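You operate a simulated robot arm through the tools that you are given. There is no shell and no other tool.

You run a simulated two-armed robot. Do the job below in one go: nothing can be reset, and whatever is moved stays where it is left.

JOB
Take the grey cloth from the top of machine one and lay it out flat on the side table.

Only the result counts: the job must be done as asked and must still hold three seconds after the hand-in. Knocking over, shifting, dropping, spilling or breaking anything else fails it. Flat cloth is picked up by pressing the open fingertips on it (5 to 10 N) and closing them slowly along it; thin cloth reads only 2 to 8 mm in the jaws.

ROBOT AND FRAMES
Two 7-joint arms with two-finger parallel grippers on one trunk, on a base that drives. Base frame: it is fixed to the floor where the robot stands at the start and does not move with it; the origin is under the middle of the robot, x ahead of it, y to its left, z up. Readings come in mm, degrees, newtons and seconds.
The left shoulder is at the start at [50, 158, 1083], the right one opposite. With the tool pointing down near the work surface each hand reaches from about 240 to 660 mm from the robot's upright axis, wherever it stands, measured 20 degrees to its own side. Places, roughly: side table [-1600, -1200, 800]. Payload 3.91 kg a hand.
The TCP of each hand is the grasp point between the finger pads, 30 mm short of the fingertips. In the tool frame z runs along the fingers and y along their closing line. The gripper opens to 110 mm. The fingers are 20 mm wide and 10 mm thick; the gripper's body (48 by 112 mm) begins 55 mm behind the TCP.
Orientation is that of the tool frame in the base frame, as [roll, pitch, yaw] about the fixed x, y, z axes, in that order (R = Rz(yaw) Ry(pitch) Rx(roll)). With the fingers straight down and closing along the base's y, the tool's x points along the base's -x, its y along +y and its z along -z.

CONTROLS
- The arms move only by the tool servo_tool. It takes "left_steps", "right_steps" or both (then of equal length, played together; a hand with none holds still); each is a list of rows, each a list of 2 entries, a list of its own where there are three numbers: the shift along the base's x, y, z in units of 500 mm (1.0 is 500 mm), then the turn, a rotation vector about the base's x, y, z in units of 45 degrees (1.0 is 45 degrees). In form: [[[tx, ty, tz], [ax, ay, az]], ...]. A call has 1 to 20 rows; each row is the pose to reach, as a shift and turn from the pose commanded when the call began. "left_gripper" and "right_gripper" are, for a hand that has rows, the gripper command, from -1 (fully open) to 1 (shut), values between in proportion, set as the call begins (left out, the last holds). A call with a number of a shift or a turn outside -1 to 1 is refused whole. Rows are played at 5 a second. More than 50 mm and 8.6 degrees between two rows, or a gripper value outside its range, and nothing of the call is played. A pose out of reach is approached as far as the arm can. The call stops where the force on the tool passes 40 N (or 10 N more than at its start, if that is more) or the arm is blocked; 0.2 s more then pass. Each finger travels about 153 mm/s and halts on what it meets, pressing with about 34 N; the grip force reading is that of the motor and also rises with nothing between the fingers. The clock runs only during rows and for 0.2 s after the last one: add rows that repeat a pose to give the fingers time. It gives the time, the measured TCP pose, the force on the tool (base axes), the opening and the grip force at its end, in the units of the frame above (readings bear some noise), with the torque about the TCP (base axes, N m) and any sound that the robot's microphone picked up, and new pictures: "show" is both (left out), scene, wrist or none (wrist: the cameras of the hands that moved).
- Cameras (640 x 400 px; columns grow to the right, rows downward): "scene" is now at [126.7, -19.3, 1218.8]; the picture's right is [-0.21, -0.98, 0.00], its down [-0.59, 0.13, -0.80] and it looks along [0.78, -0.17, -0.60] (base axes); focal length 261 px, centre (320, 200). "left" rides on the left gripper at [72, -17, -103] in its tool frame; the picture's right is [0.23, 0.97, 0.00], its down [-0.76, 0.18, -0.62] and it looks along [-0.61, 0.14, 0.78] (tool axes); focal length 222 px, centre (320, 200). "right" rides on the right gripper at [72, 17, -103] in its tool frame; the picture's right is [-0.23, 0.97, 0.00], its down [-0.76, -0.18, -0.62] and it looks along [-0.61, -0.14, 0.78] (tool axes); focal length 222 px, centre (320, 200). There is no depth. A picture from a camera that has moved, and an enlarged one, comes with that camera's place and axes in the base frame and with its lens.
- raise_lower(by): slides the trunk up (or, below 0, down) by that many mm; the arms and the scene camera ride with it, the base frame stays. It gives what a move gives, with no picture.
- steer(legs): drives the robot by 1 to 6 legs, each [ahead, turn to the left] in mm and degrees, along the robot's own axes; the way and the turn of a leg run together, so that a leg with both is an arc; at most 1500 mm and 180 degrees a leg. The arms and the cameras ride along, it lands a little off, and it stops where it bumps. It gives what a move gives, and a new picture of the scene camera.
- pan_tilt(pan, tilt): turns the head with the scene camera to pan (to the left, within 80 degrees either way) and tilt (down, from -29 to 69), counted from straight ahead of the robot. It gives what a move gives, and a new picture of the scene camera.
- inspect(camera, box): a new picture of the part [left, top, right, bottom] of that camera's present view, enlarged. The clock stands still meanwhile.
- hand_in(): hands the job in; it is judged then, once.

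Nothing tells you exact positions but the pictures and the camera data. Unless the task says otherwise, let go and move clear before handing in.

The tools are called after "Emit:" by a JSON object that holds its "name" and its "arguments". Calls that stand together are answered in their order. servo_tool: Moves the arms, as the interface text tells. Its arguments: {"type":"object","properties":{"left_steps":{"type":"array","items":{"type":"array"}},"left_gripper":{"type":"number"},"right_steps":{"type":"array","items":{"type":"array"}},"right_gripper":{"type":"number"},"show":{"type":"string","enum":["both","scene","wrist","none"]}},"required":[]} The other tools are called the same way: raise_lower (by) slides the trunk up or down; steer (legs) drives the base; pan_tilt (pan, tilt) turns the head that bears the scene camera; inspect (camera, box) takes an enlarged picture of a part of a camera's view; hand_in () hands the job in.

At the start:

```text
clock: 0.0
left_tcp_pos: [387.0, 113.2, 1022.2]
left_tcp_rot: [-180.0, 0.0, -179.9]
left_ft_force: [0.6, -0.6, -0.5]
left_wrist_torque: [0.01, -0.01, 0.01]
left_opening: 110.1
left_gripper_force: 0.0
right_tcp_pos: [294.6, -171.2, 1039.9]
right_tcp_rot: [-179.9, -0.1, 179.9]
right_ft_force: [0.1, 1.0, -0.5]
right_wrist_torque: [0.0, 0.0, -0.01]
right_opening: 110.0
right_gripper_force: 0.1
trunk travel left (down, up): [-325.0, 157.0]
robot x, y, heading: [-2.7, 2.8, -0.1]
head pan, tilt: [-12.3, 36.9]
```

scene: 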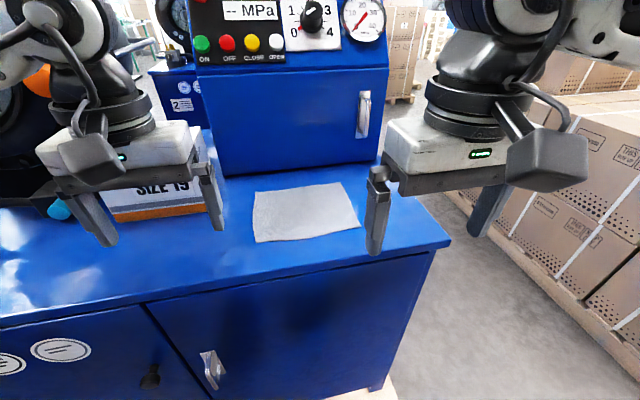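
right: 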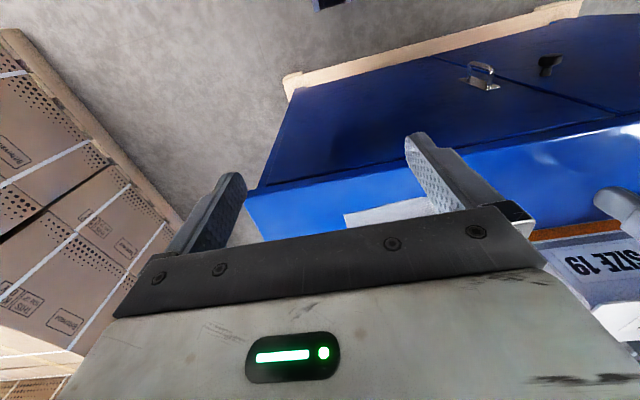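
left: 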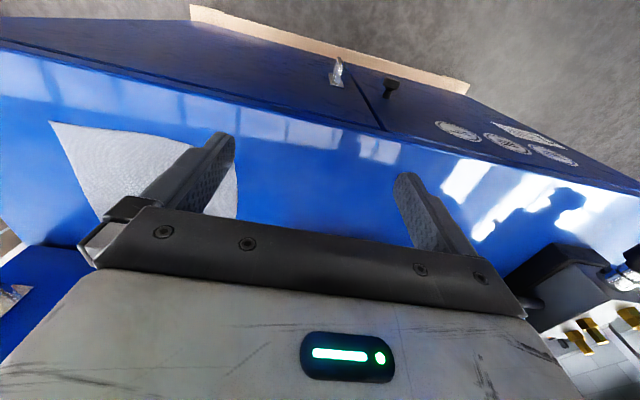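

I see a grey cloth lying on a blue machine's top between the two hands. Before moving I'll look more closely at it and around, to check that this is machine one and to find the side table.

Emit:
{"name": "inspect", "arguments": {"camera": "scene", "box": [180, 140, 460, 315]}}

Emit:
{"name": "pan_tilt", "arguments": {"pan": 0, "tilt": 15}}

Emit:
{"name": "pan_tilt", "arguments": {"pan": 60, "tilt": 25}}

Emit:
{"name": "pan_tilt", "arguments": {"pan": -80, "tilt": 25}}

```text
2.29 times, centred on (320, 228) of scene
camera zoom: at [126.7, -19.3, 1218.8], right [-0.21, -0.98, 0.0], down [-0.59, 0.13, -0.8], along [0.78, -0.17, -0.6], focal length 596 px, centre (320, 137)
```

zoom: 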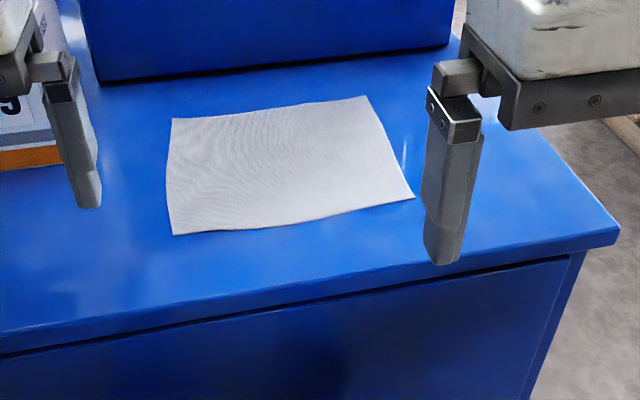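

```text
clock: 0.9
left_tcp_pos: [387.2, 113.1, 1021.3]
left_tcp_rot: [-180.0, 0.0, -179.9]
left_ft_force: [1.0, -0.3, -0.4]
left_wrist_torque: [-0.02, -0.02, -0.01]
left_opening: 110.2
left_gripper_force: 0.1
right_tcp_pos: [294.7, -171.0, 1039.8]
right_tcp_rot: [179.9, 0.0, 180.0]
right_ft_force: [-0.7, -0.1, -0.3]
right_wrist_torque: [0.02, -0.01, 0.0]
right_opening: 109.9
right_gripper_force: 0.1
trunk travel left (down, up): [-325.0, 157.0]
robot x, y, heading: [1.6, 0.4, -0.3]
head pan, tilt: [0.0, 15.0]
camera scene: at [135.1, -0.8, 1253.7], right [0.0, -1.0, 0.0], down [-0.26, 0.0, -0.97], along [0.97, 0.0, -0.26], focal length 261 px, centre (320, 200)
```

scene: 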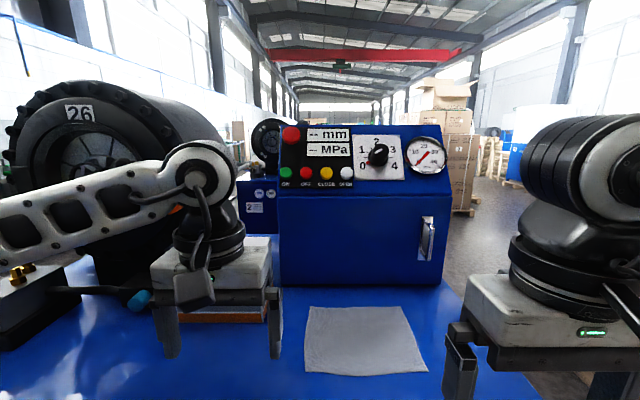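

```text
clock: 2.2
left_tcp_pos: [386.6, 113.5, 1021.3]
left_tcp_rot: [180.0, 0.0, 180.0]
left_ft_force: [0.7, 0.0, -0.3]
left_wrist_torque: [-0.01, -0.01, -0.03]
left_opening: 109.9
left_gripper_force: 0.0
right_tcp_pos: [295.1, -172.4, 1040.1]
right_tcp_rot: [-180.0, 0.0, -180.0]
right_ft_force: [-0.5, 0.3, -0.5]
right_wrist_torque: [-0.01, 0.03, 0.0]
right_opening: 110.0
right_gripper_force: 0.0
trunk travel left (down, up): [-325.0, 157.0]
robot x, y, heading: [1.2, -0.6, -0.2]
head pan, tilt: [60.0, 25.0]
camera scene: at [87.8, 78.9, 1237.5], right [0.87, -0.5, 0.0], down [-0.21, -0.37, -0.91], along [0.45, 0.78, -0.42], focal length 261 px, centre (320, 200)
```

scene: 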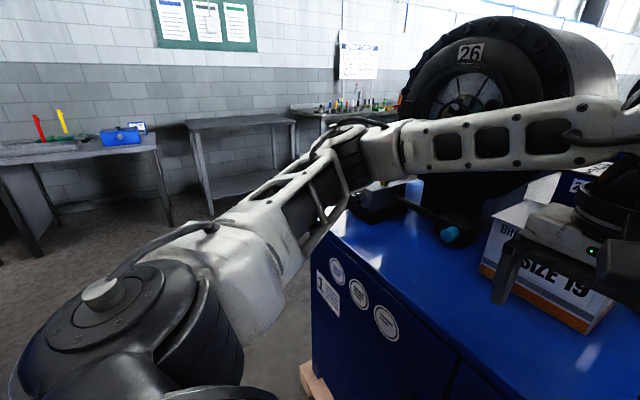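

```text
clock: 4.4
left_tcp_pos: [386.8, 113.1, 1021.2]
left_tcp_rot: [180.0, -0.1, -179.9]
left_ft_force: [-0.1, -0.2, 0.1]
left_wrist_torque: [-0.02, 0.02, -0.02]
left_opening: 109.6
left_gripper_force: 0.1
right_tcp_pos: [295.5, -171.5, 1039.3]
right_tcp_rot: [180.0, 0.0, -180.0]
right_ft_force: [-0.8, 0.5, 0.1]
right_wrist_torque: [-0.01, 0.0, 0.05]
right_opening: 109.8
right_gripper_force: 0.0
trunk travel left (down, up): [-325.0, 157.0]
robot x, y, heading: [-2.2, -0.0, 0.1]
head pan, tilt: [-80.0, 25.0]
camera scene: at [57.7, -91.5, 1237.5], right [-0.98, -0.17, 0.0], down [-0.07, 0.42, -0.91], along [0.16, -0.89, -0.42], focal length 261 px, centre (320, 200)
```

scene: 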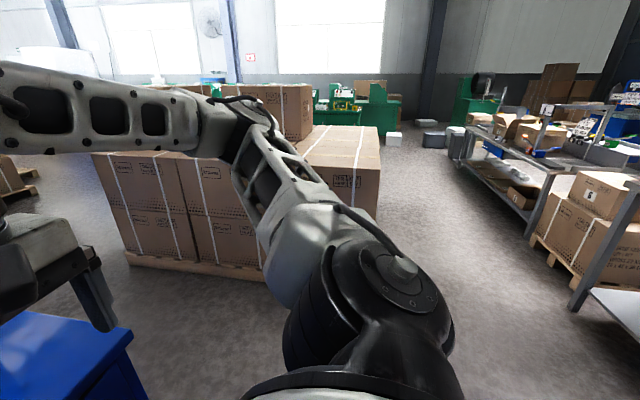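

The cloth (about 160 x 200 mm) works out at roughly x 463–622, y -180–20, on a top at z≈883. I still want to confirm that this machine is number one, so I'll look at its label and at the machine behind it.

Emit:
{"name": "pan_tilt", "arguments": {"pan": 60, "tilt": 25}}

Emit:
{"name": "inspect", "arguments": {"camera": "scene", "box": [300, 230, 420, 340]}}

Emit:
{"name": "pan_tilt", "arguments": {"pan": 0, "tilt": 15}}

Emit:
{"name": "inspect", "arguments": {"camera": "scene", "box": [220, 100, 460, 250]}}

Emit:
{"name": "pan_tilt", "arguments": {"pan": 0, "tilt": 60}}

```text
clock: 6.6
left_tcp_pos: [387.5, 113.4, 1020.8]
left_tcp_rot: [179.9, 0.0, -179.9]
left_ft_force: [0.5, 0.9, -0.5]
left_wrist_torque: [0.02, -0.03, 0.03]
left_opening: 109.8
left_gripper_force: 0.1
right_tcp_pos: [295.3, -172.6, 1040.6]
right_tcp_rot: [-179.9, 0.0, -180.0]
right_ft_force: [-0.7, -0.1, -0.2]
right_wrist_torque: [0.03, -0.01, -0.02]
right_opening: 109.6
right_gripper_force: 0.1
trunk travel left (down, up): [-325.0, 157.0]
robot x, y, heading: [-0.6, 2.3, 0.0]
head pan, tilt: [60.0, 25.0]
camera scene: at [87.8, 79.0, 1237.5], right [0.87, -0.5, 0.0], down [-0.21, -0.37, -0.91], along [0.45, 0.78, -0.42], focal length 261 px, centre (320, 200)
```

scene: 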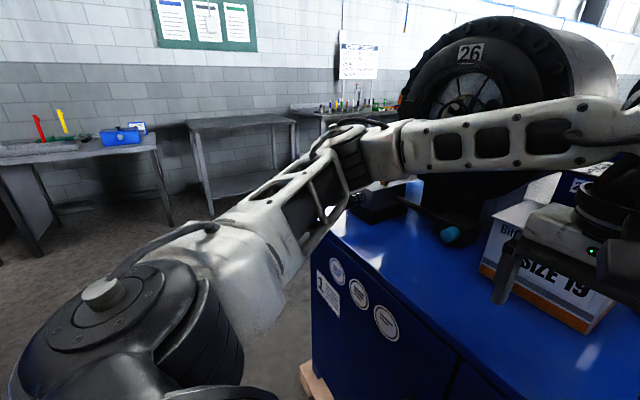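

```text
3.64 times, centred on (360, 285) of scene
camera zoom: at [87.8, 79.0, 1237.5], right [0.87, -0.5, 0.0], down [-0.21, -0.37, -0.91], along [0.45, 0.78, -0.42], focal length 949 px, centre (174, -109)
```

zoom: 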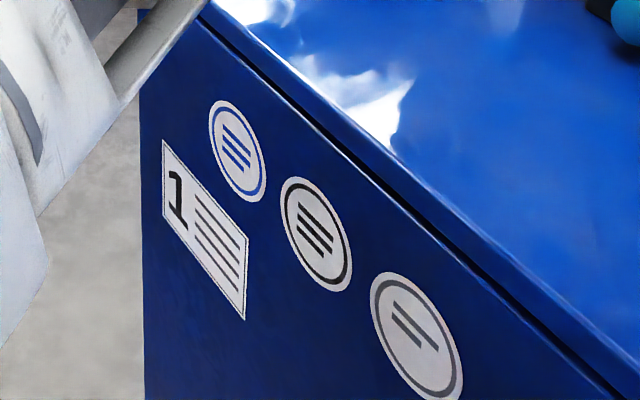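

```text
clock: 7.9
left_tcp_pos: [387.5, 113.2, 1021.4]
left_tcp_rot: [-179.9, 0.0, -179.9]
left_ft_force: [0.2, 0.2, 0.1]
left_wrist_torque: [0.02, -0.02, 0.0]
left_opening: 110.3
left_gripper_force: 0.1
right_tcp_pos: [294.8, -172.7, 1040.7]
right_tcp_rot: [-180.0, 0.0, 179.9]
right_ft_force: [-0.4, 0.2, -0.8]
right_wrist_torque: [0.01, 0.0, 0.0]
right_opening: 110.1
right_gripper_force: 0.0
trunk travel left (down, up): [-325.0, 157.0]
robot x, y, heading: [-1.0, -4.8, 0.4]
head pan, tilt: [0.0, 15.0]
camera scene: at [135.1, -0.7, 1253.7], right [0.0, -1.0, 0.0], down [-0.26, 0.0, -0.97], along [0.97, 0.0, -0.26], focal length 261 px, centre (320, 200)
```

scene: 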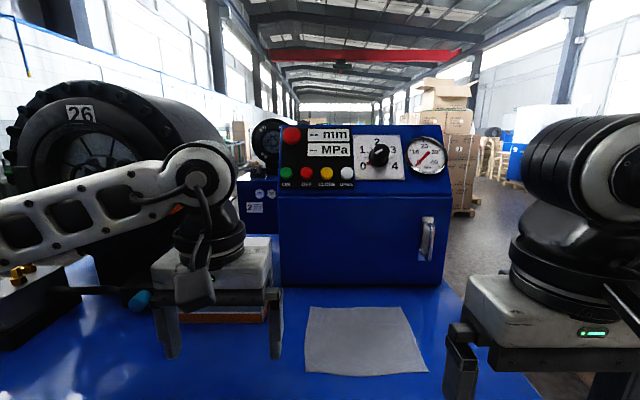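

```text
2.67 times, centred on (340, 175) of scene
camera zoom: at [135.1, -0.7, 1253.7], right [0.0, -1.0, 0.0], down [-0.26, 0.0, -0.97], along [0.97, 0.0, -0.26], focal length 696 px, centre (267, 267)
```

zoom: 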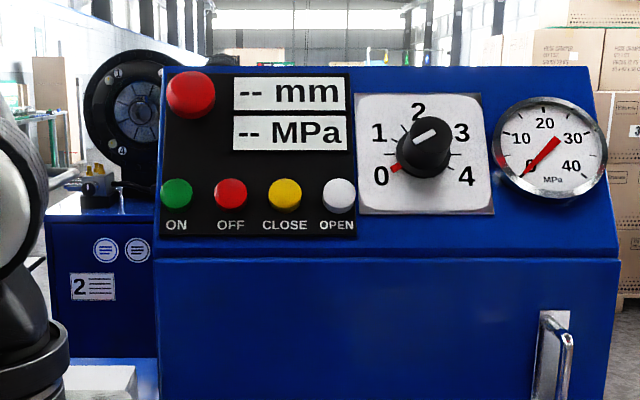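

```text
clock: 9.0
left_tcp_pos: [388.1, 114.3, 1021.1]
left_tcp_rot: [180.0, 0.1, -179.9]
left_ft_force: [-0.3, 0.0, 0.2]
left_wrist_torque: [0.0, 0.02, -0.01]
left_opening: 109.9
left_gripper_force: 0.1
right_tcp_pos: [295.8, -171.3, 1039.5]
right_tcp_rot: [180.0, 0.0, 180.0]
right_ft_force: [1.3, 0.3, 0.3]
right_wrist_torque: [0.0, -0.02, 0.01]
right_opening: 110.1
right_gripper_force: 0.1
trunk travel left (down, up): [-325.0, 157.0]
robot x, y, heading: [1.1, -0.2, -0.1]
head pan, tilt: [0.0, 60.0]
camera scene: at [108.4, -0.8, 1187.5], right [0.0, -1.0, 0.0], down [-0.87, 0.0, -0.5], along [0.5, 0.0, -0.87], focal length 261 px, centre (320, 200)
```

scene: 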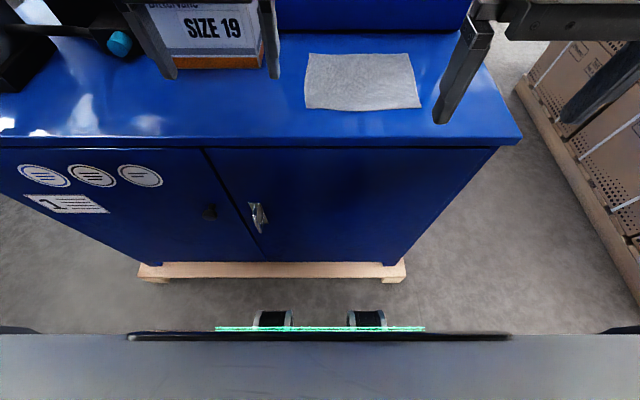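

This is machine one (the label reads "1"), and both views put the cloth at x 463–620, y -174 to 23. I'll narrow both grippers and bring the hands over its two near corners, well above the top.

Emit:
{"name": "servo_tool", "arguments": {"left_steps": [[[0.0222, -0.0282, -0.0155], [0, 0, 0]], [[0.0445, -0.0565, -0.031], [0, 0, 0]], [[0.0667, -0.0847, -0.0465], [0, 0, 0]], [[0.089, -0.113, -0.062], [0, 0, 0]], [[0.1112, -0.1412, -0.0775], [0, 0, 0]], [[0.1335, -0.1695, -0.093], [0, 0, 0]], [[0.1557, -0.1977, -0.1085], [0, 0, 0]], [[0.178, -0.226, -0.124], [0, 0, 0]], [[0.178, -0.226, -0.124], [0, 0, 0]]], "right_steps": [[[0.045, 0.0055, -0.02], [0, 0, 0]], [[0.0905, 0.011, -0.04], [0, 0, 0]], [[0.1357, 0.0165, -0.06], [0, 0, 0]], [[0.181, 0.022, -0.08], [0, 0, 0]], [[0.2262, 0.0275, -0.1], [0, 0, 0]], [[0.2715, 0.033, -0.12], [0, 0, 0]], [[0.3167, 0.0385, -0.14], [0, 0, 0]], [[0.362, 0.044, -0.16], [0, 0, 0]], [[0.362, 0.044, -0.16], [0, 0, 0]]], "left_gripper": 0.527, "right_gripper": 0.527}}

```text
clock: 11.0
left_tcp_pos: [477.1, 0.2, 958.5]
left_tcp_rot: [-179.9, -0.1, -179.9]
left_ft_force: [0.7, 0.7, 0.6]
left_wrist_torque: [-0.01, 0.0, 0.0]
left_opening: 26.0
left_gripper_force: 0.0
right_tcp_pos: [476.8, -151.1, 959.2]
right_tcp_rot: [179.9, 0.0, -180.0]
right_ft_force: [0.3, 0.0, -0.4]
right_wrist_torque: [-0.01, -0.02, 0.02]
right_opening: 26.0
right_gripper_force: 0.1
trunk travel left (down, up): [-325.0, 157.0]
robot x, y, heading: [2.6, 3.6, 0.2]
head pan, tilt: [0.0, 60.0]
camera scene: at [108.3, -0.8, 1187.5], right [0.0, -1.0, 0.0], down [-0.87, 0.0, -0.5], along [0.5, 0.0, -0.87], focal length 261 px, centre (320, 200)
camera right: at [403.6, -134.0, 1061.9], right [0.23, 0.97, 0.0], down [0.76, -0.18, 0.62], along [0.61, -0.14, -0.78], focal length 222 px, centre (320, 200)
camera left: at [405.1, -16.0, 1061.4], right [-0.23, 0.97, 0.0], down [0.76, 0.18, 0.62], along [0.61, 0.14, -0.78], focal length 222 px, centre (320, 200)
```

scene: 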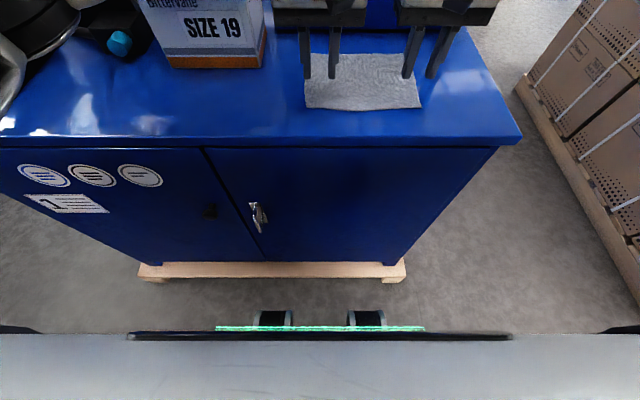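
right: 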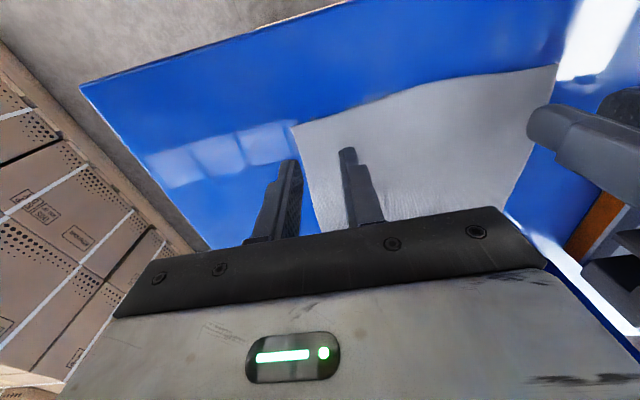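
left: 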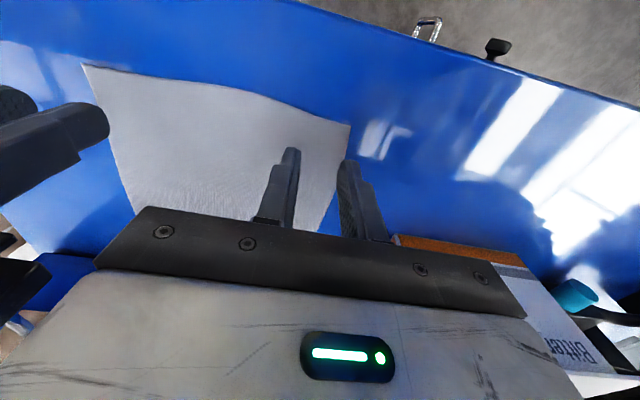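

The corners show at about (463, 21) and (464, -171). I'll shift each hand a few mm inward so both of its fingertips land on cloth, then lower to just above the surface.

Emit:
{"name": "servo_tool", "arguments": {"left_steps": [[[0, -0.004, -0.016], [0, 0, 0]], [[0, -0.008, -0.032], [0, 0, 0]], [[0, -0.008, -0.048], [0, 0, 0]], [[0, -0.008, -0.064], [0, 0, 0]], [[0, -0.008, -0.072], [0, 0, 0]], [[0, -0.008, -0.072], [0, 0, 0]]], "right_steps": [[[0, 0.004, -0.016], [0, 0, 0]], [[0, 0.008, -0.032], [0, 0, 0]], [[0, 0.008, -0.048], [0, 0, 0]], [[0, 0.008, -0.064], [0, 0, 0]], [[0, 0.008, -0.072], [0, 0, 0]], [[0, 0.008, -0.072], [0, 0, 0]]], "show": "both"}}

```text
clock: 12.4
left_tcp_pos: [476.3, -2.6, 923.4]
left_tcp_rot: [179.9, 0.0, -179.9]
left_ft_force: [0.0, 0.0, 0.3]
left_wrist_torque: [-0.04, 0.0, -0.03]
left_opening: 25.8
left_gripper_force: 0.1
right_tcp_pos: [474.8, -145.7, 923.0]
right_tcp_rot: [-180.0, 0.0, 179.9]
right_ft_force: [-0.8, 0.3, -0.4]
right_wrist_torque: [-0.02, 0.01, 0.0]
right_opening: 25.9
right_gripper_force: 0.0
trunk travel left (down, up): [-325.0, 157.0]
robot x, y, heading: [0.3, 0.1, 0.0]
head pan, tilt: [0.0, 60.0]
camera scene: at [108.3, -0.8, 1187.5], right [0.0, -1.0, 0.0], down [-0.87, 0.0, -0.5], along [0.5, 0.0, -0.87], focal length 261 px, centre (320, 200)
camera right: at [403.2, -129.3, 1027.3], right [0.23, 0.97, 0.0], down [0.76, -0.18, 0.62], along [0.61, -0.14, -0.78], focal length 222 px, centre (320, 200)
camera left: at [404.1, -19.7, 1026.7], right [-0.23, 0.97, 0.0], down [0.76, 0.18, 0.62], along [0.61, 0.14, -0.78], focal length 222 px, centre (320, 200)
```

scene: 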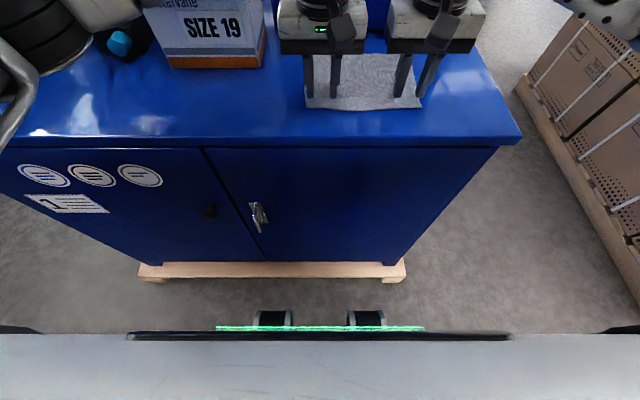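
right: 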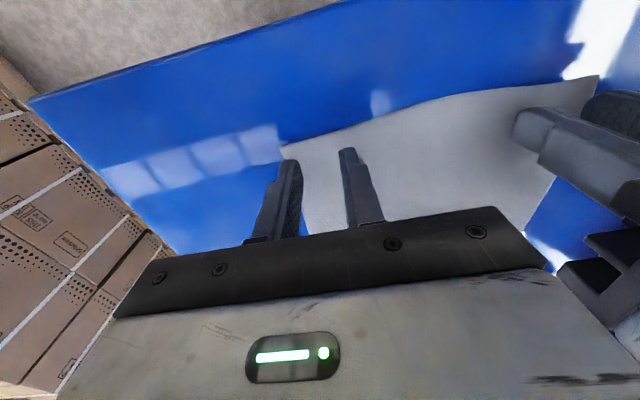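
left: 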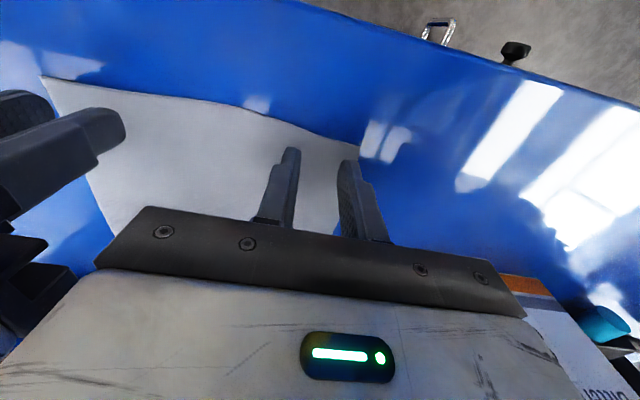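

The tips are about 10 mm above the cloth, and both fingers of each hand overlie its corners. I'll creep down now, watching the force.

Emit:
{"name": "servo_tool", "arguments": {"left_steps": [[[0, 0, -0.004], [0, 0, 0]], [[0, 0, -0.008], [0, 0, 0]], [[0, 0, -0.012], [0, 0, 0]], [[0, 0, -0.012], [0, 0, 0]]], "right_steps": [[[0, 0, -0.004], [0, 0, 0]], [[0, 0, -0.008], [0, 0, 0]], [[0, 0, -0.012], [0, 0, 0]], [[0, 0, -0.012], [0, 0, 0]]], "show": "none"}}

```text
clock: 13.4
left_tcp_pos: [476.7, -3.0, 917.4]
left_tcp_rot: [179.9, 0.0, -179.9]
left_ft_force: [-0.2, 0.5, -0.5]
left_wrist_torque: [0.02, -0.02, 0.01]
left_opening: 26.2
left_gripper_force: 0.1
right_tcp_pos: [476.6, -146.5, 918.0]
right_tcp_rot: [180.0, 0.0, 179.9]
right_ft_force: [-0.1, 0.4, -0.6]
right_wrist_torque: [0.03, -0.02, -0.03]
right_opening: 26.1
right_gripper_force: 0.1
trunk travel left (down, up): [-325.0, 157.0]
robot x, y, heading: [3.1, -0.6, -0.0]
head pan, tilt: [0.0, 60.0]
```

Emit:
{"name": "servo_tool", "arguments": {"left_steps": [[[0, 0, -0.002], [0, 0, 0]], [[0, 0, -0.004], [0, 0, 0]], [[0, 0, -0.006], [0, 0, 0]], [[0, 0, -0.006], [0, 0, 0]]], "right_steps": [[[0, 0, -0.002], [0, 0, 0]], [[0, 0, -0.004], [0, 0, 0]], [[0, 0, -0.006], [0, 0, 0]], [[0, 0, -0.006], [0, 0, 0]]], "show": "none"}}

```text
clock: 14.4
left_tcp_pos: [476.9, -2.5, 914.2]
left_tcp_rot: [180.0, 0.0, -180.0]
left_ft_force: [-0.9, -0.5, 0.1]
left_wrist_torque: [0.0, 0.02, -0.01]
left_opening: 26.0
left_gripper_force: 0.0
right_tcp_pos: [475.8, -145.8, 914.5]
right_tcp_rot: [180.0, -0.1, 179.9]
right_ft_force: [0.2, 0.2, -0.1]
right_wrist_torque: [-0.04, 0.0, -0.01]
right_opening: 25.8
right_gripper_force: 0.0
trunk travel left (down, up): [-325.0, 157.0]
robot x, y, heading: [1.1, 1.1, -0.0]
head pan, tilt: [0.0, 60.0]
```

Emit:
{"name": "servo_tool", "arguments": {"left_steps": [[[0, 0, -0.002], [0, 0, 0]], [[0, 0, -0.004], [0, 0, 0]], [[0, 0, -0.004], [0, 0, 0]]], "right_steps": [[[0, 0, -0.002], [0, 0, 0]], [[0, 0, -0.004], [0, 0, 0]], [[0, 0, -0.004], [0, 0, 0]]], "show": "none"}}

```text
clock: 15.2
left_tcp_pos: [475.8, -3.0, 913.6]
left_tcp_rot: [179.9, -0.1, -179.8]
left_ft_force: [-0.5, -0.7, -1.1]
left_wrist_torque: [-0.02, 0.01, 0.0]
left_opening: 26.2
left_gripper_force: 0.0
right_tcp_pos: [475.7, -146.0, 911.6]
right_tcp_rot: [-179.9, 0.0, -179.9]
right_ft_force: [0.4, 0.3, 1.3]
right_wrist_torque: [0.0, 0.0, 0.0]
right_opening: 25.8
right_gripper_force: 0.0
trunk travel left (down, up): [-325.0, 157.0]
robot x, y, heading: [-2.0, 0.7, 0.0]
head pan, tilt: [0.0, 60.0]
```

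Emit:
{"name": "servo_tool", "arguments": {"left_steps": [[[0, 0, -0.002], [0, 0, 0]], [[0, 0, -0.004], [0, 0, 0]], [[0, 0, -0.004], [0, 0, 0]]], "right_steps": [[[0, 0, -0.002], [0, 0, 0]], [[0, 0, -0.004], [0, 0, 0]], [[0, 0, -0.004], [0, 0, 0]]], "show": "wrist"}}

```text
clock: 16.0
left_tcp_pos: [476.3, -3.3, 911.2]
left_tcp_rot: [-179.9, 0.1, -179.9]
left_ft_force: [1.0, -0.6, 7.9]
left_wrist_torque: [0.12, 0.0, -0.02]
left_opening: 25.8
left_gripper_force: 0.2
right_tcp_pos: [475.7, -146.5, 911.0]
right_tcp_rot: [-180.0, 0.0, -180.0]
right_ft_force: [0.1, 0.0, 0.9]
right_wrist_torque: [0.0, -0.01, 0.0]
right_opening: 26.0
right_gripper_force: 0.2
trunk travel left (down, up): [-325.0, 157.0]
robot x, y, heading: [3.2, 3.7, -0.3]
head pan, tilt: [0.0, 60.0]
camera right: at [403.1, -128.8, 1014.3], right [0.23, 0.97, 0.0], down [0.76, -0.18, 0.62], along [0.61, -0.14, -0.78], focal length 222 px, centre (320, 200)
camera left: at [404.4, -19.3, 1014.8], right [-0.23, 0.97, 0.0], down [0.76, 0.18, 0.62], along [0.61, 0.14, -0.78], focal length 222 px, centre (320, 200)
```

right: 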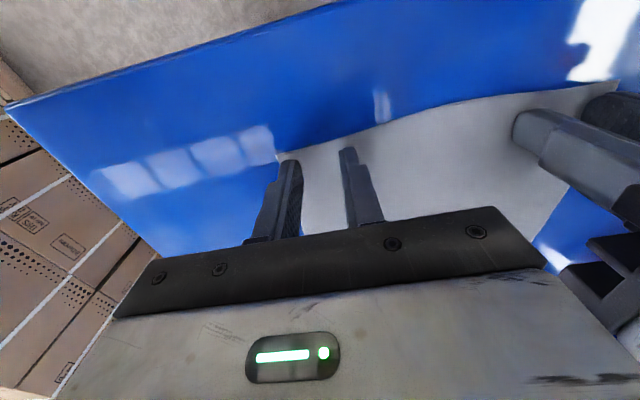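
left: 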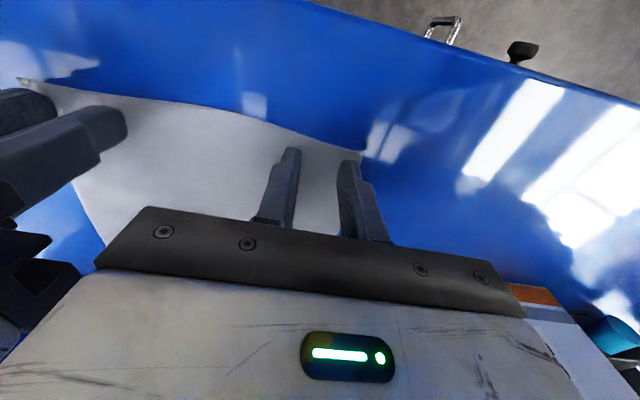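

The left tips press with about 8 N, while the right ones are only touching. I'll press the right hand down another millimetre or so.

Emit:
{"name": "servo_tool", "arguments": {"right_steps": [[[0, 0, -0.002], [0, 0, 0]], [[0, 0, -0.002], [0, 0, 0]]], "show": "none"}}

```text
clock: 16.6
left_tcp_pos: [476.4, -1.6, 910.6]
left_tcp_rot: [-179.9, 0.1, -179.9]
left_ft_force: [2.0, -0.1, 10.7]
left_wrist_torque: [0.11, -0.04, -0.01]
left_opening: 26.0
left_gripper_force: 0.0
right_tcp_pos: [475.9, -146.4, 910.8]
right_tcp_rot: [-180.0, 0.1, -180.0]
right_ft_force: [1.1, 0.8, 6.7]
right_wrist_torque: [0.03, 0.0, -0.01]
right_opening: 26.0
right_gripper_force: 0.1
trunk travel left (down, up): [-325.0, 157.0]
robot x, y, heading: [1.2, 0.5, -0.1]
head pan, tilt: [0.0, 60.0]
```

Right is at about 7 N and left at about 11 N. I'll ease the left up a touch and start closing both grippers in small steps.

Emit:
{"name": "servo_tool", "arguments": {"left_steps": [[[0, 0, 0.0006], [0, 0, 0]], [[0, 0, 0.0006], [0, 0, 0]]], "right_steps": [[[0, 0, 0], [0, 0, 0]], [[0, 0, 0], [0, 0, 0]]], "left_gripper": 0.6, "right_gripper": 0.6, "show": "wrist"}}

```text
clock: 17.2
left_tcp_pos: [475.6, -2.4, 911.7]
left_tcp_rot: [-179.9, 0.1, -180.0]
left_ft_force: [0.1, -1.9, 10.5]
left_wrist_torque: [0.02, 0.04, -0.01]
left_opening: 20.6
left_gripper_force: 0.2
right_tcp_pos: [474.5, -145.1, 911.5]
right_tcp_rot: [-180.0, 0.2, -180.0]
right_ft_force: [0.5, 0.9, 9.7]
right_wrist_torque: [0.01, 0.0, 0.01]
right_opening: 20.8
right_gripper_force: 0.1
trunk travel left (down, up): [-325.0, 157.0]
robot x, y, heading: [-0.3, -1.0, -0.2]
head pan, tilt: [0.0, 60.0]
camera right: at [402.5, -128.9, 1014.1], right [0.23, 0.97, 0.0], down [0.76, -0.18, 0.62], along [0.61, -0.14, -0.78], focal length 222 px, centre (320, 200)
camera left: at [403.5, -19.3, 1014.9], right [-0.23, 0.97, 0.0], down [0.76, 0.18, 0.62], along [0.61, 0.14, -0.78], focal length 222 px, centre (320, 200)
```

right: 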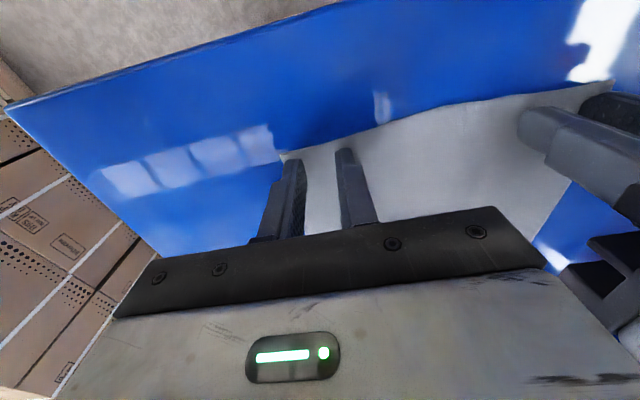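
left: 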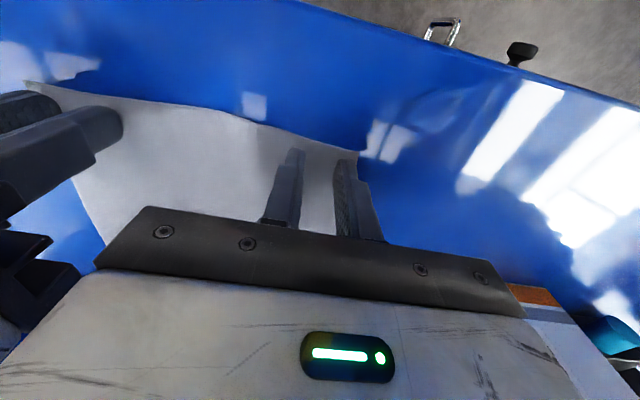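

Both are pressing at about 10 N with the fingers closing. I'll carry on closing in small steps.

Emit:
{"name": "servo_tool", "arguments": {"left_steps": [[[0, 0, 0.0004], [0, 0, 0]], [[0, 0, 0.0004], [0, 0, 0]]], "right_steps": [[[0, 0, 0.0004], [0, 0, 0]], [[0, 0, 0.0004], [0, 0, 0]]], "left_gripper": 0.68, "right_gripper": 0.68, "show": "wrist"}}

Emit:
{"name": "servo_tool", "arguments": {"left_steps": [[[0, 0, 0], [0, 0, 0]], [[0, 0, 0], [0, 0, 0]]], "right_steps": [[[0, 0, 0], [0, 0, 0]], [[0, 0, 0], [0, 0, 0]]], "left_gripper": 0.76, "right_gripper": 0.76, "show": "wrist"}}

```text
clock: 17.8
left_tcp_pos: [475.6, -2.8, 910.8]
left_tcp_rot: [-179.8, 0.0, -179.9]
left_ft_force: [-0.5, -1.4, 9.0]
left_wrist_torque: [0.01, 0.03, -0.03]
left_opening: 16.8
left_gripper_force: 0.1
right_tcp_pos: [475.8, -144.4, 910.8]
right_tcp_rot: [-180.0, 0.1, -179.9]
right_ft_force: [0.5, 0.3, 8.0]
right_wrist_torque: [0.02, 0.01, -0.03]
right_opening: 17.1
right_gripper_force: 0.1
trunk travel left (down, up): [-325.0, 157.0]
robot x, y, heading: [1.1, -2.3, 0.0]
head pan, tilt: [0.0, 60.0]
camera right: at [402.3, -128.9, 1014.2], right [0.23, 0.97, 0.0], down [0.76, -0.18, 0.62], along [0.61, -0.14, -0.78], focal length 222 px, centre (320, 200)
camera left: at [403.4, -19.4, 1014.9], right [-0.23, 0.97, 0.0], down [0.76, 0.18, 0.62], along [0.61, 0.14, -0.78], focal length 222 px, centre (320, 200)
```

right: 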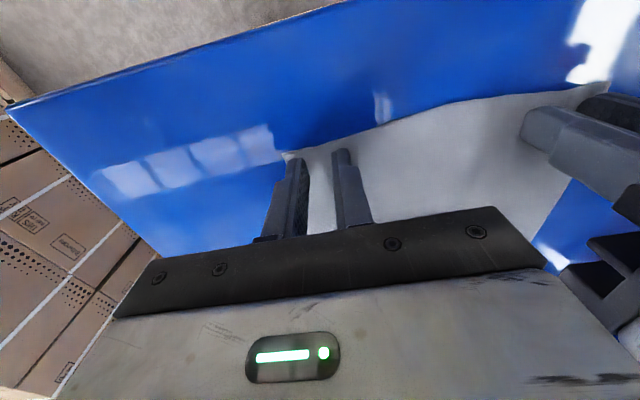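
left: 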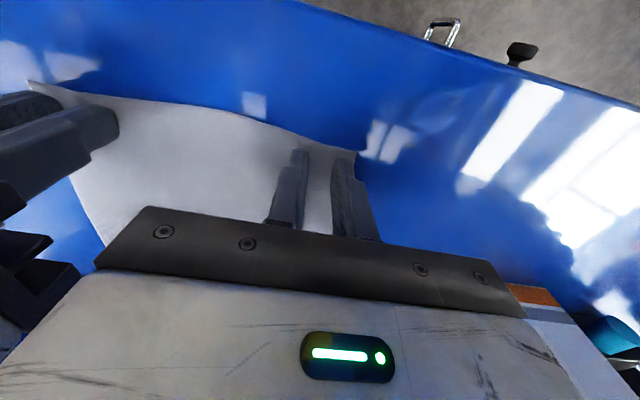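

```text
clock: 18.4
left_tcp_pos: [476.6, -3.5, 910.6]
left_tcp_rot: [-179.9, 0.1, -179.9]
left_ft_force: [0.3, -2.1, 7.5]
left_wrist_torque: [-0.03, 0.07, -0.02]
left_opening: 13.2
left_gripper_force: 0.0
right_tcp_pos: [475.2, -145.7, 911.3]
right_tcp_rot: [180.0, 0.0, 180.0]
right_ft_force: [-0.8, 2.1, 7.4]
right_wrist_torque: [0.05, 0.05, 0.02]
right_opening: 13.2
right_gripper_force: 0.1
trunk travel left (down, up): [-325.0, 157.0]
robot x, y, heading: [-0.2, 0.6, -0.1]
head pan, tilt: [0.0, 60.0]
camera right: at [402.4, -128.9, 1014.2], right [0.23, 0.97, 0.0], down [0.76, -0.18, 0.62], along [0.61, -0.14, -0.78], focal length 222 px, centre (320, 200)
camera left: at [403.5, -19.4, 1014.9], right [-0.23, 0.97, 0.0], down [0.76, 0.18, 0.62], along [0.61, 0.14, -0.78], focal length 222 px, centre (320, 200)
```

right: 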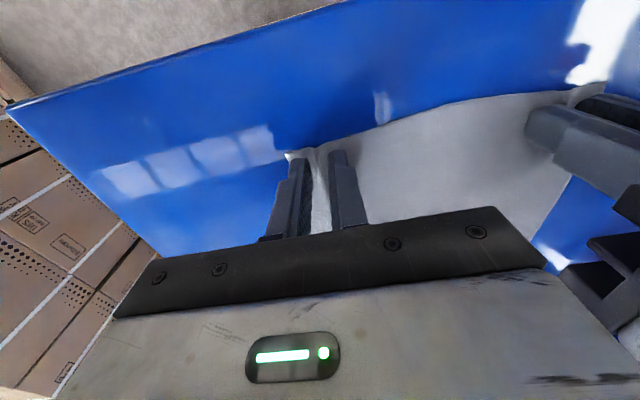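
left: 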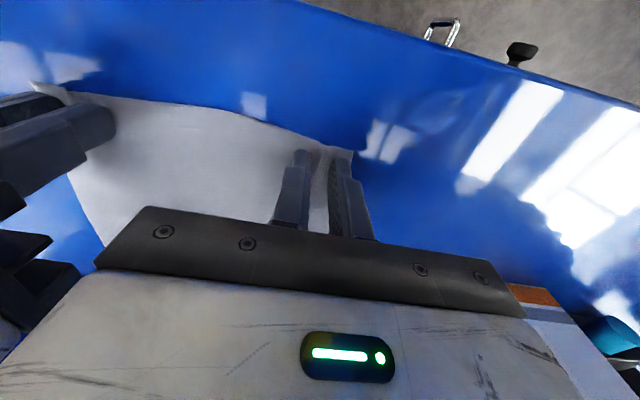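

Folds are forming between both pairs of fingers. I'll keep closing slowly.

Emit:
{"name": "servo_tool", "arguments": {"left_steps": [[[0, 0, 0], [0, 0, 0]], [[0, 0, 0], [0, 0, 0]]], "right_steps": [[[0, 0, 0], [0, 0, 0]], [[0, 0, 0], [0, 0, 0]]], "left_gripper": 0.84, "right_gripper": 0.84, "show": "none"}}

Emit:
{"name": "servo_tool", "arguments": {"left_steps": [[[0, 0, 0], [0, 0, 0]], [[0, 0, 0], [0, 0, 0]]], "right_steps": [[[0, 0, 0], [0, 0, 0]], [[0, 0, 0], [0, 0, 0]]], "left_gripper": 0.91, "right_gripper": 0.91, "show": "wrist"}}

```text
clock: 19.0
left_tcp_pos: [475.6, -3.2, 911.2]
left_tcp_rot: [-179.9, 0.2, -180.0]
left_ft_force: [-1.2, -5.7, 7.7]
left_wrist_torque: [-0.2, 0.03, 0.02]
left_opening: 5.4
left_gripper_force: 4.5
right_tcp_pos: [474.8, -146.2, 910.8]
right_tcp_rot: [-179.9, 0.1, 180.0]
right_ft_force: [0.4, 6.6, 8.0]
right_wrist_torque: [0.25, -0.01, 0.0]
right_opening: 9.7
right_gripper_force: 3.6
trunk travel left (down, up): [-325.0, 157.0]
robot x, y, heading: [-1.0, -0.4, -0.1]
head pan, tilt: [0.0, 60.0]
```

```text
clock: 19.6
left_tcp_pos: [475.9, -0.7, 910.4]
left_tcp_rot: [179.9, 0.1, -179.8]
left_ft_force: [0.3, 0.5, 8.3]
left_wrist_torque: [0.01, 0.04, -0.06]
left_opening: 3.8
left_gripper_force: 0.1
right_tcp_pos: [474.4, -146.3, 911.5]
right_tcp_rot: [-179.8, 0.0, 179.7]
right_ft_force: [-0.5, -0.4, 7.6]
right_wrist_torque: [0.06, 0.04, -0.01]
right_opening: 5.7
right_gripper_force: 0.5
trunk travel left (down, up): [-325.0, 157.0]
robot x, y, heading: [-0.1, 0.0, -0.2]
head pan, tilt: [0.0, 60.0]
camera right: at [402.7, -129.5, 1014.1], right [0.23, 0.97, 0.0], down [0.76, -0.18, 0.62], along [0.61, -0.15, -0.78], focal length 222 px, centre (320, 200)
camera left: at [404.1, -18.3, 1014.8], right [-0.23, 0.97, 0.0], down [0.76, 0.18, 0.62], along [0.61, 0.15, -0.78], focal length 222 px, centre (320, 200)
```

right: 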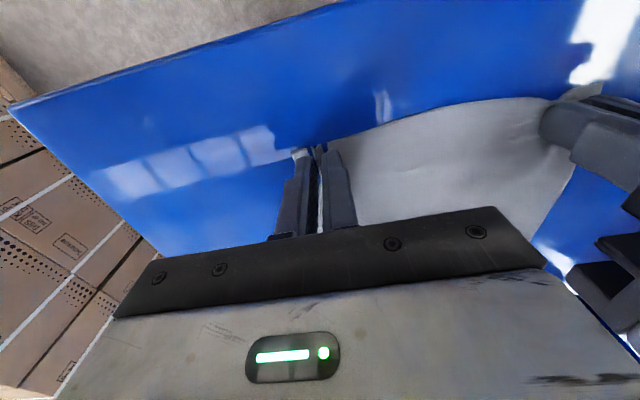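
left: 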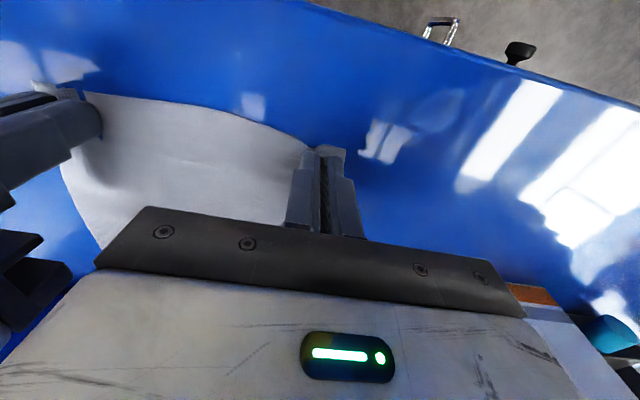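

Emit:
{"name": "servo_tool", "arguments": {"left_steps": [[[0, 0, 0], [0, 0, 0]], [[0, 0, 0], [0, 0, 0]], [[0, 0, 0], [0, 0, 0]]], "right_steps": [[[0, 0, 0], [0, 0, 0]], [[0, 0, 0], [0, 0, 0]], [[0, 0, 0], [0, 0, 0]]], "left_gripper": 1.0, "right_gripper": 1.0, "show": "wrist"}}

Emit:
{"name": "inspect", "arguments": {"camera": "right", "box": [220, 110, 420, 235]}}

Emit:
{"name": "inspect", "arguments": {"camera": "left", "box": [220, 110, 420, 235]}}

```text
clock: 20.4
left_tcp_pos: [475.8, -3.3, 910.6]
left_tcp_rot: [-180.0, 0.1, -179.9]
left_ft_force: [0.6, 1.8, 8.5]
left_wrist_torque: [0.04, 0.0, -0.01]
left_opening: 0.0
left_gripper_force: 33.8
right_tcp_pos: [474.9, -145.7, 911.4]
right_tcp_rot: [-179.9, 0.1, 179.9]
right_ft_force: [0.6, -1.0, 8.5]
right_wrist_torque: [-0.07, 0.04, 0.03]
right_opening: 1.3
right_gripper_force: 33.9
trunk travel left (down, up): [-325.0, 157.0]
robot x, y, heading: [-3.0, -3.1, 0.0]
head pan, tilt: [0.0, 60.0]
camera right: at [402.6, -129.0, 1014.2], right [0.23, 0.97, 0.0], down [0.76, -0.18, 0.62], along [0.61, -0.14, -0.78], focal length 222 px, centre (320, 200)
camera left: at [403.8, -19.3, 1014.9], right [-0.23, 0.97, 0.0], down [0.76, 0.18, 0.62], along [0.61, 0.14, -0.78], focal length 222 px, centre (320, 200)
```

right: 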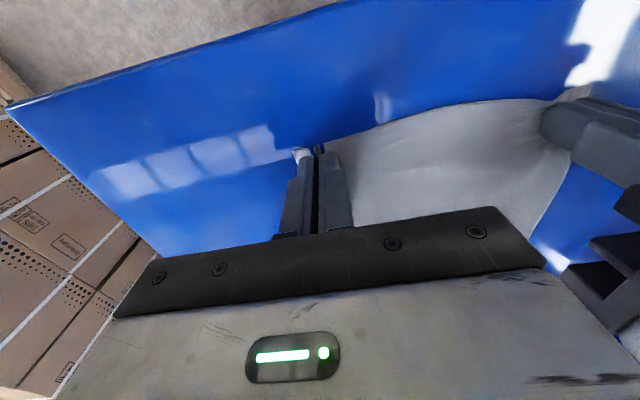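
left: 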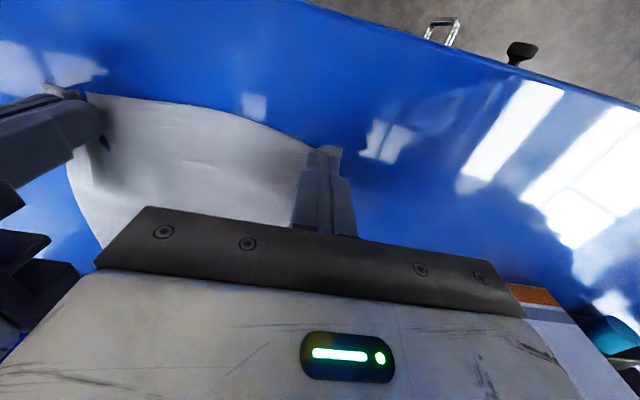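

```text
3.20 times, centred on (320, 172) of right
camera zoom: at [402.6, -129.0, 1014.2], right [0.23, 0.97, 0.0], down [0.76, -0.18, 0.62], along [0.61, -0.14, -0.78], focal length 711 px, centre (320, 288)
```

zoom: 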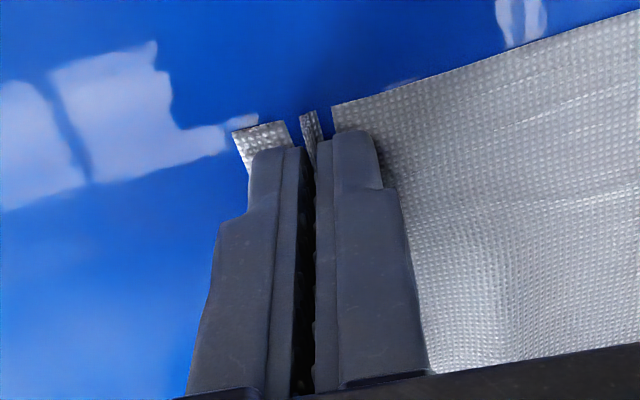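

```text
3.20 times, centred on (320, 172) of left
camera zoom: at [403.8, -19.3, 1014.9], right [-0.23, 0.97, 0.0], down [0.76, 0.18, 0.62], along [0.61, 0.14, -0.78], focal length 711 px, centre (320, 288)
```

zoom: 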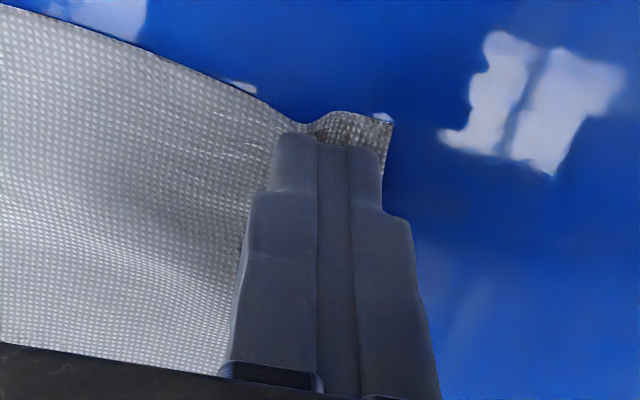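

The right jaws hold a thin fold (1.3 mm), but the left jaws shut to 0.0, so the left fold slipped out. I'll lift the left hand slightly to check, then redo it.

Emit:
{"name": "servo_tool", "arguments": {"left_steps": [[[0, 0, 0.01], [0, 0, 0]], [[0, 0, 0.03], [0, 0, 0]], [[0, 0, 0.05], [0, 0, 0]], [[0, 0, 0.05], [0, 0, 0]]], "show": "wrist"}}

Emit:
{"name": "inspect", "arguments": {"camera": "left", "box": [180, 90, 420, 240]}}

```text
clock: 21.4
left_tcp_pos: [475.2, -2.7, 936.0]
left_tcp_rot: [-179.9, 0.0, -179.8]
left_ft_force: [0.4, 0.1, -0.5]
left_wrist_torque: [-0.02, 0.0, 0.04]
left_opening: 0.0
left_gripper_force: 33.9
right_tcp_pos: [476.2, -145.7, 912.6]
right_tcp_rot: [179.9, 0.2, 180.0]
right_ft_force: [-0.5, -2.3, 10.8]
right_wrist_torque: [-0.07, 0.09, 0.0]
right_opening: 1.9
right_gripper_force: 34.3
trunk travel left (down, up): [-325.0, 157.0]
robot x, y, heading: [-1.5, -1.8, -0.3]
head pan, tilt: [0.0, 60.0]
camera left: at [403.2, -20.0, 1039.6], right [-0.23, 0.97, 0.0], down [0.76, 0.18, 0.62], along [0.61, 0.14, -0.78], focal length 222 px, centre (320, 200)
```

left: 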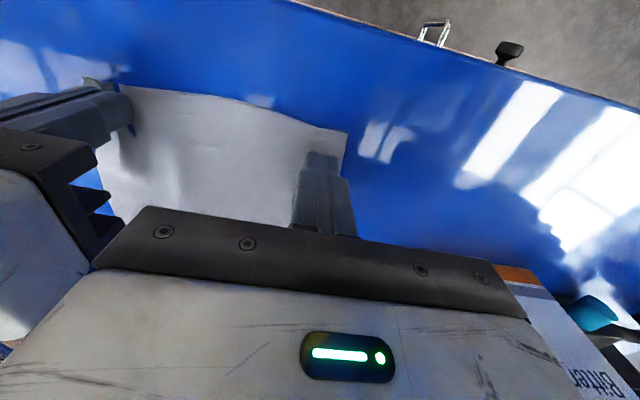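

```text
2.67 times, centred on (300, 165) of left
camera zoom: at [403.2, -20.0, 1039.6], right [-0.23, 0.97, 0.0], down [0.76, 0.18, 0.62], along [0.61, 0.14, -0.78], focal length 592 px, centre (373, 293)
```

zoom: 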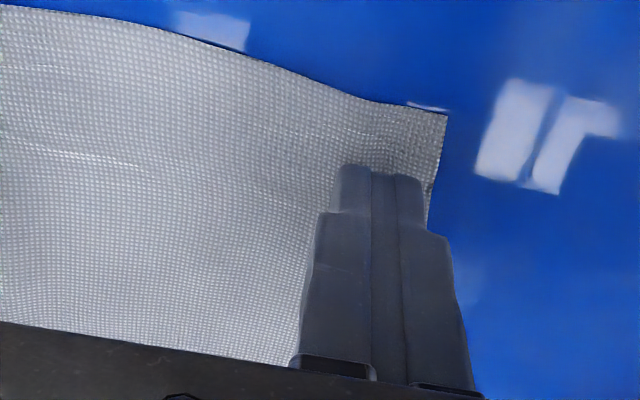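

The left corner fell back nearly flat and now sits at about (460, 14). I'll redo the left pinch with a slightly wider opening, a bit further in, and in smaller closing steps.

Emit:
{"name": "servo_tool", "arguments": {"left_steps": [[[-0.001, -0.01, 0], [0, 0, 0]], [[-0.002, -0.022, 0], [0, 0, 0]], [[-0.002, -0.022, -0.015], [0, 0, 0]], [[-0.002, -0.022, -0.03], [0, 0, 0]], [[-0.002, -0.022, -0.04], [0, 0, 0]], [[-0.002, -0.022, -0.04], [0, 0, 0]]], "left_gripper": 0.345, "show": "wrist"}}

Emit:
{"name": "inspect", "arguments": {"camera": "left", "box": [180, 90, 420, 240]}}

```text
clock: 22.8
left_tcp_pos: [474.7, -15.4, 915.5]
left_tcp_rot: [-180.0, 0.1, -180.0]
left_ft_force: [0.0, -0.1, -0.4]
left_wrist_torque: [0.03, 0.01, -0.02]
left_opening: 36.3
left_gripper_force: 0.0
right_tcp_pos: [475.1, -145.2, 910.1]
right_tcp_rot: [180.0, 0.1, -180.0]
right_ft_force: [-0.5, -1.8, 12.2]
right_wrist_torque: [-0.06, 0.02, 0.01]
right_opening: 1.4
right_gripper_force: 33.9
trunk travel left (down, up): [-325.0, 157.0]
robot x, y, heading: [2.4, 1.1, 0.0]
head pan, tilt: [0.0, 60.0]
camera left: at [403.0, -32.0, 1019.8], right [-0.23, 0.97, 0.0], down [0.76, 0.18, 0.62], along [0.61, 0.14, -0.78], focal length 222 px, centre (320, 200)
```

left: 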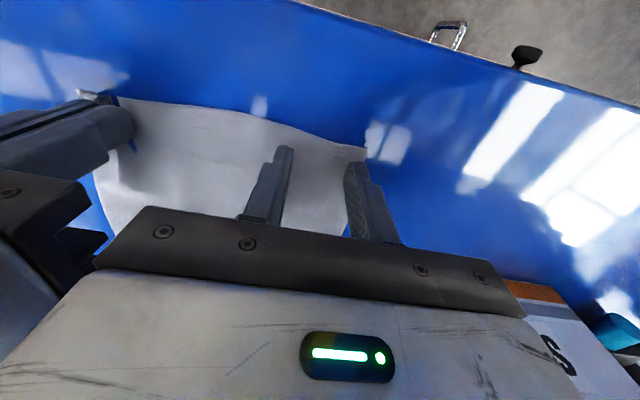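

```text
2.67 times, centred on (300, 165) of left
camera zoom: at [403.0, -32.0, 1019.8], right [-0.23, 0.97, 0.0], down [0.76, 0.18, 0.62], along [0.61, 0.14, -0.78], focal length 592 px, centre (373, 293)
```

zoom: 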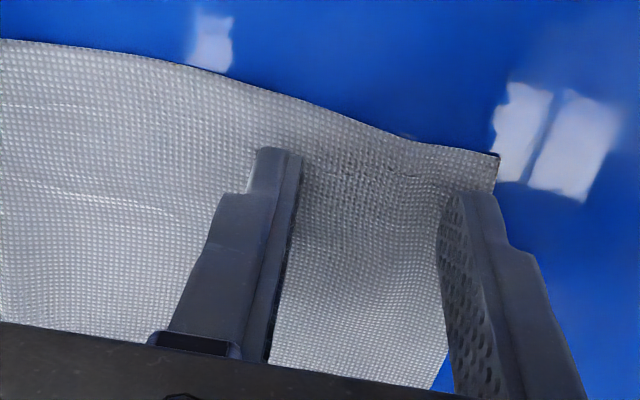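

The left fingers now straddle the corner well, both over cloth. I'll press down.

Emit:
{"name": "servo_tool", "arguments": {"left_steps": [[[0, 0, -0.004], [0, 0, 0]], [[0, 0, -0.008], [0, 0, 0]], [[0, 0, -0.0098], [0, 0, 0]], [[0, 0, -0.0098], [0, 0, 0]]], "right_steps": [[[0, 0, 0.0006], [0, 0, 0]], [[0, 0, 0.0006], [0, 0, 0]], [[0, 0, 0.0006], [0, 0, 0]], [[0, 0, 0.0006], [0, 0, 0]]], "show": "none"}}

```text
clock: 23.8
left_tcp_pos: [474.6, -14.6, 912.7]
left_tcp_rot: [-179.9, 0.1, -180.0]
left_ft_force: [-0.3, -1.0, 2.3]
left_wrist_torque: [0.01, 0.05, 0.0]
left_opening: 36.0
left_gripper_force: 0.0
right_tcp_pos: [475.6, -145.4, 910.6]
right_tcp_rot: [-179.9, 0.2, 180.0]
right_ft_force: [0.2, 1.0, 9.3]
right_wrist_torque: [-0.01, -0.02, 0.0]
right_opening: 1.4
right_gripper_force: 34.2
trunk travel left (down, up): [-325.0, 157.0]
robot x, y, heading: [-3.0, -1.0, 0.1]
head pan, tilt: [0.0, 60.0]
```

Emit:
{"name": "servo_tool", "arguments": {"left_steps": [[[0, 0, -0.0012], [0, 0, 0]], [[0, 0, -0.002], [0, 0, 0]], [[0, 0, -0.002], [0, 0, 0]]], "show": "none"}}

```text
clock: 24.6
left_tcp_pos: [474.1, -15.0, 910.8]
left_tcp_rot: [-179.9, 0.3, -179.9]
left_ft_force: [0.3, 1.1, 12.6]
left_wrist_torque: [0.25, 0.06, -0.02]
left_opening: 36.3
left_gripper_force: 0.1
right_tcp_pos: [475.0, -145.5, 911.0]
right_tcp_rot: [-179.8, 0.0, 180.0]
right_ft_force: [1.5, 1.4, 5.5]
right_wrist_torque: [-0.04, -0.03, 0.04]
right_opening: 1.8
right_gripper_force: 34.1
trunk travel left (down, up): [-325.0, 157.0]
robot x, y, heading: [-1.3, 2.4, -0.0]
head pan, tilt: [0.0, 60.0]
```

The torque shows that nearly all the left load is on its outer finger, which explains the slip. I'll roll the left hand about 1° so that both fingers bear evenly.

Emit:
{"name": "servo_tool", "arguments": {"left_steps": [[[0, 0, 0.0006], [0.011, 0, 0]], [[0, 0, 0.0006], [0.022, 0, 0]], [[0, 0, 0.0006], [0.022, 0, 0]]], "show": "none"}}

```text
clock: 25.4
left_tcp_pos: [475.5, -14.8, 911.9]
left_tcp_rot: [179.1, 0.1, -179.9]
left_ft_force: [2.0, -1.6, 12.2]
left_wrist_torque: [-0.36, -0.02, 0.09]
left_opening: 37.0
left_gripper_force: 0.6
right_tcp_pos: [475.4, -146.5, 911.1]
right_tcp_rot: [180.0, 0.1, 180.0]
right_ft_force: [-0.2, 1.6, 4.6]
right_wrist_torque: [0.01, -0.03, -0.04]
right_opening: 1.7
right_gripper_force: 33.9
trunk travel left (down, up): [-325.0, 157.0]
robot x, y, heading: [0.8, -1.9, 0.0]
head pan, tilt: [0.0, 60.0]
```

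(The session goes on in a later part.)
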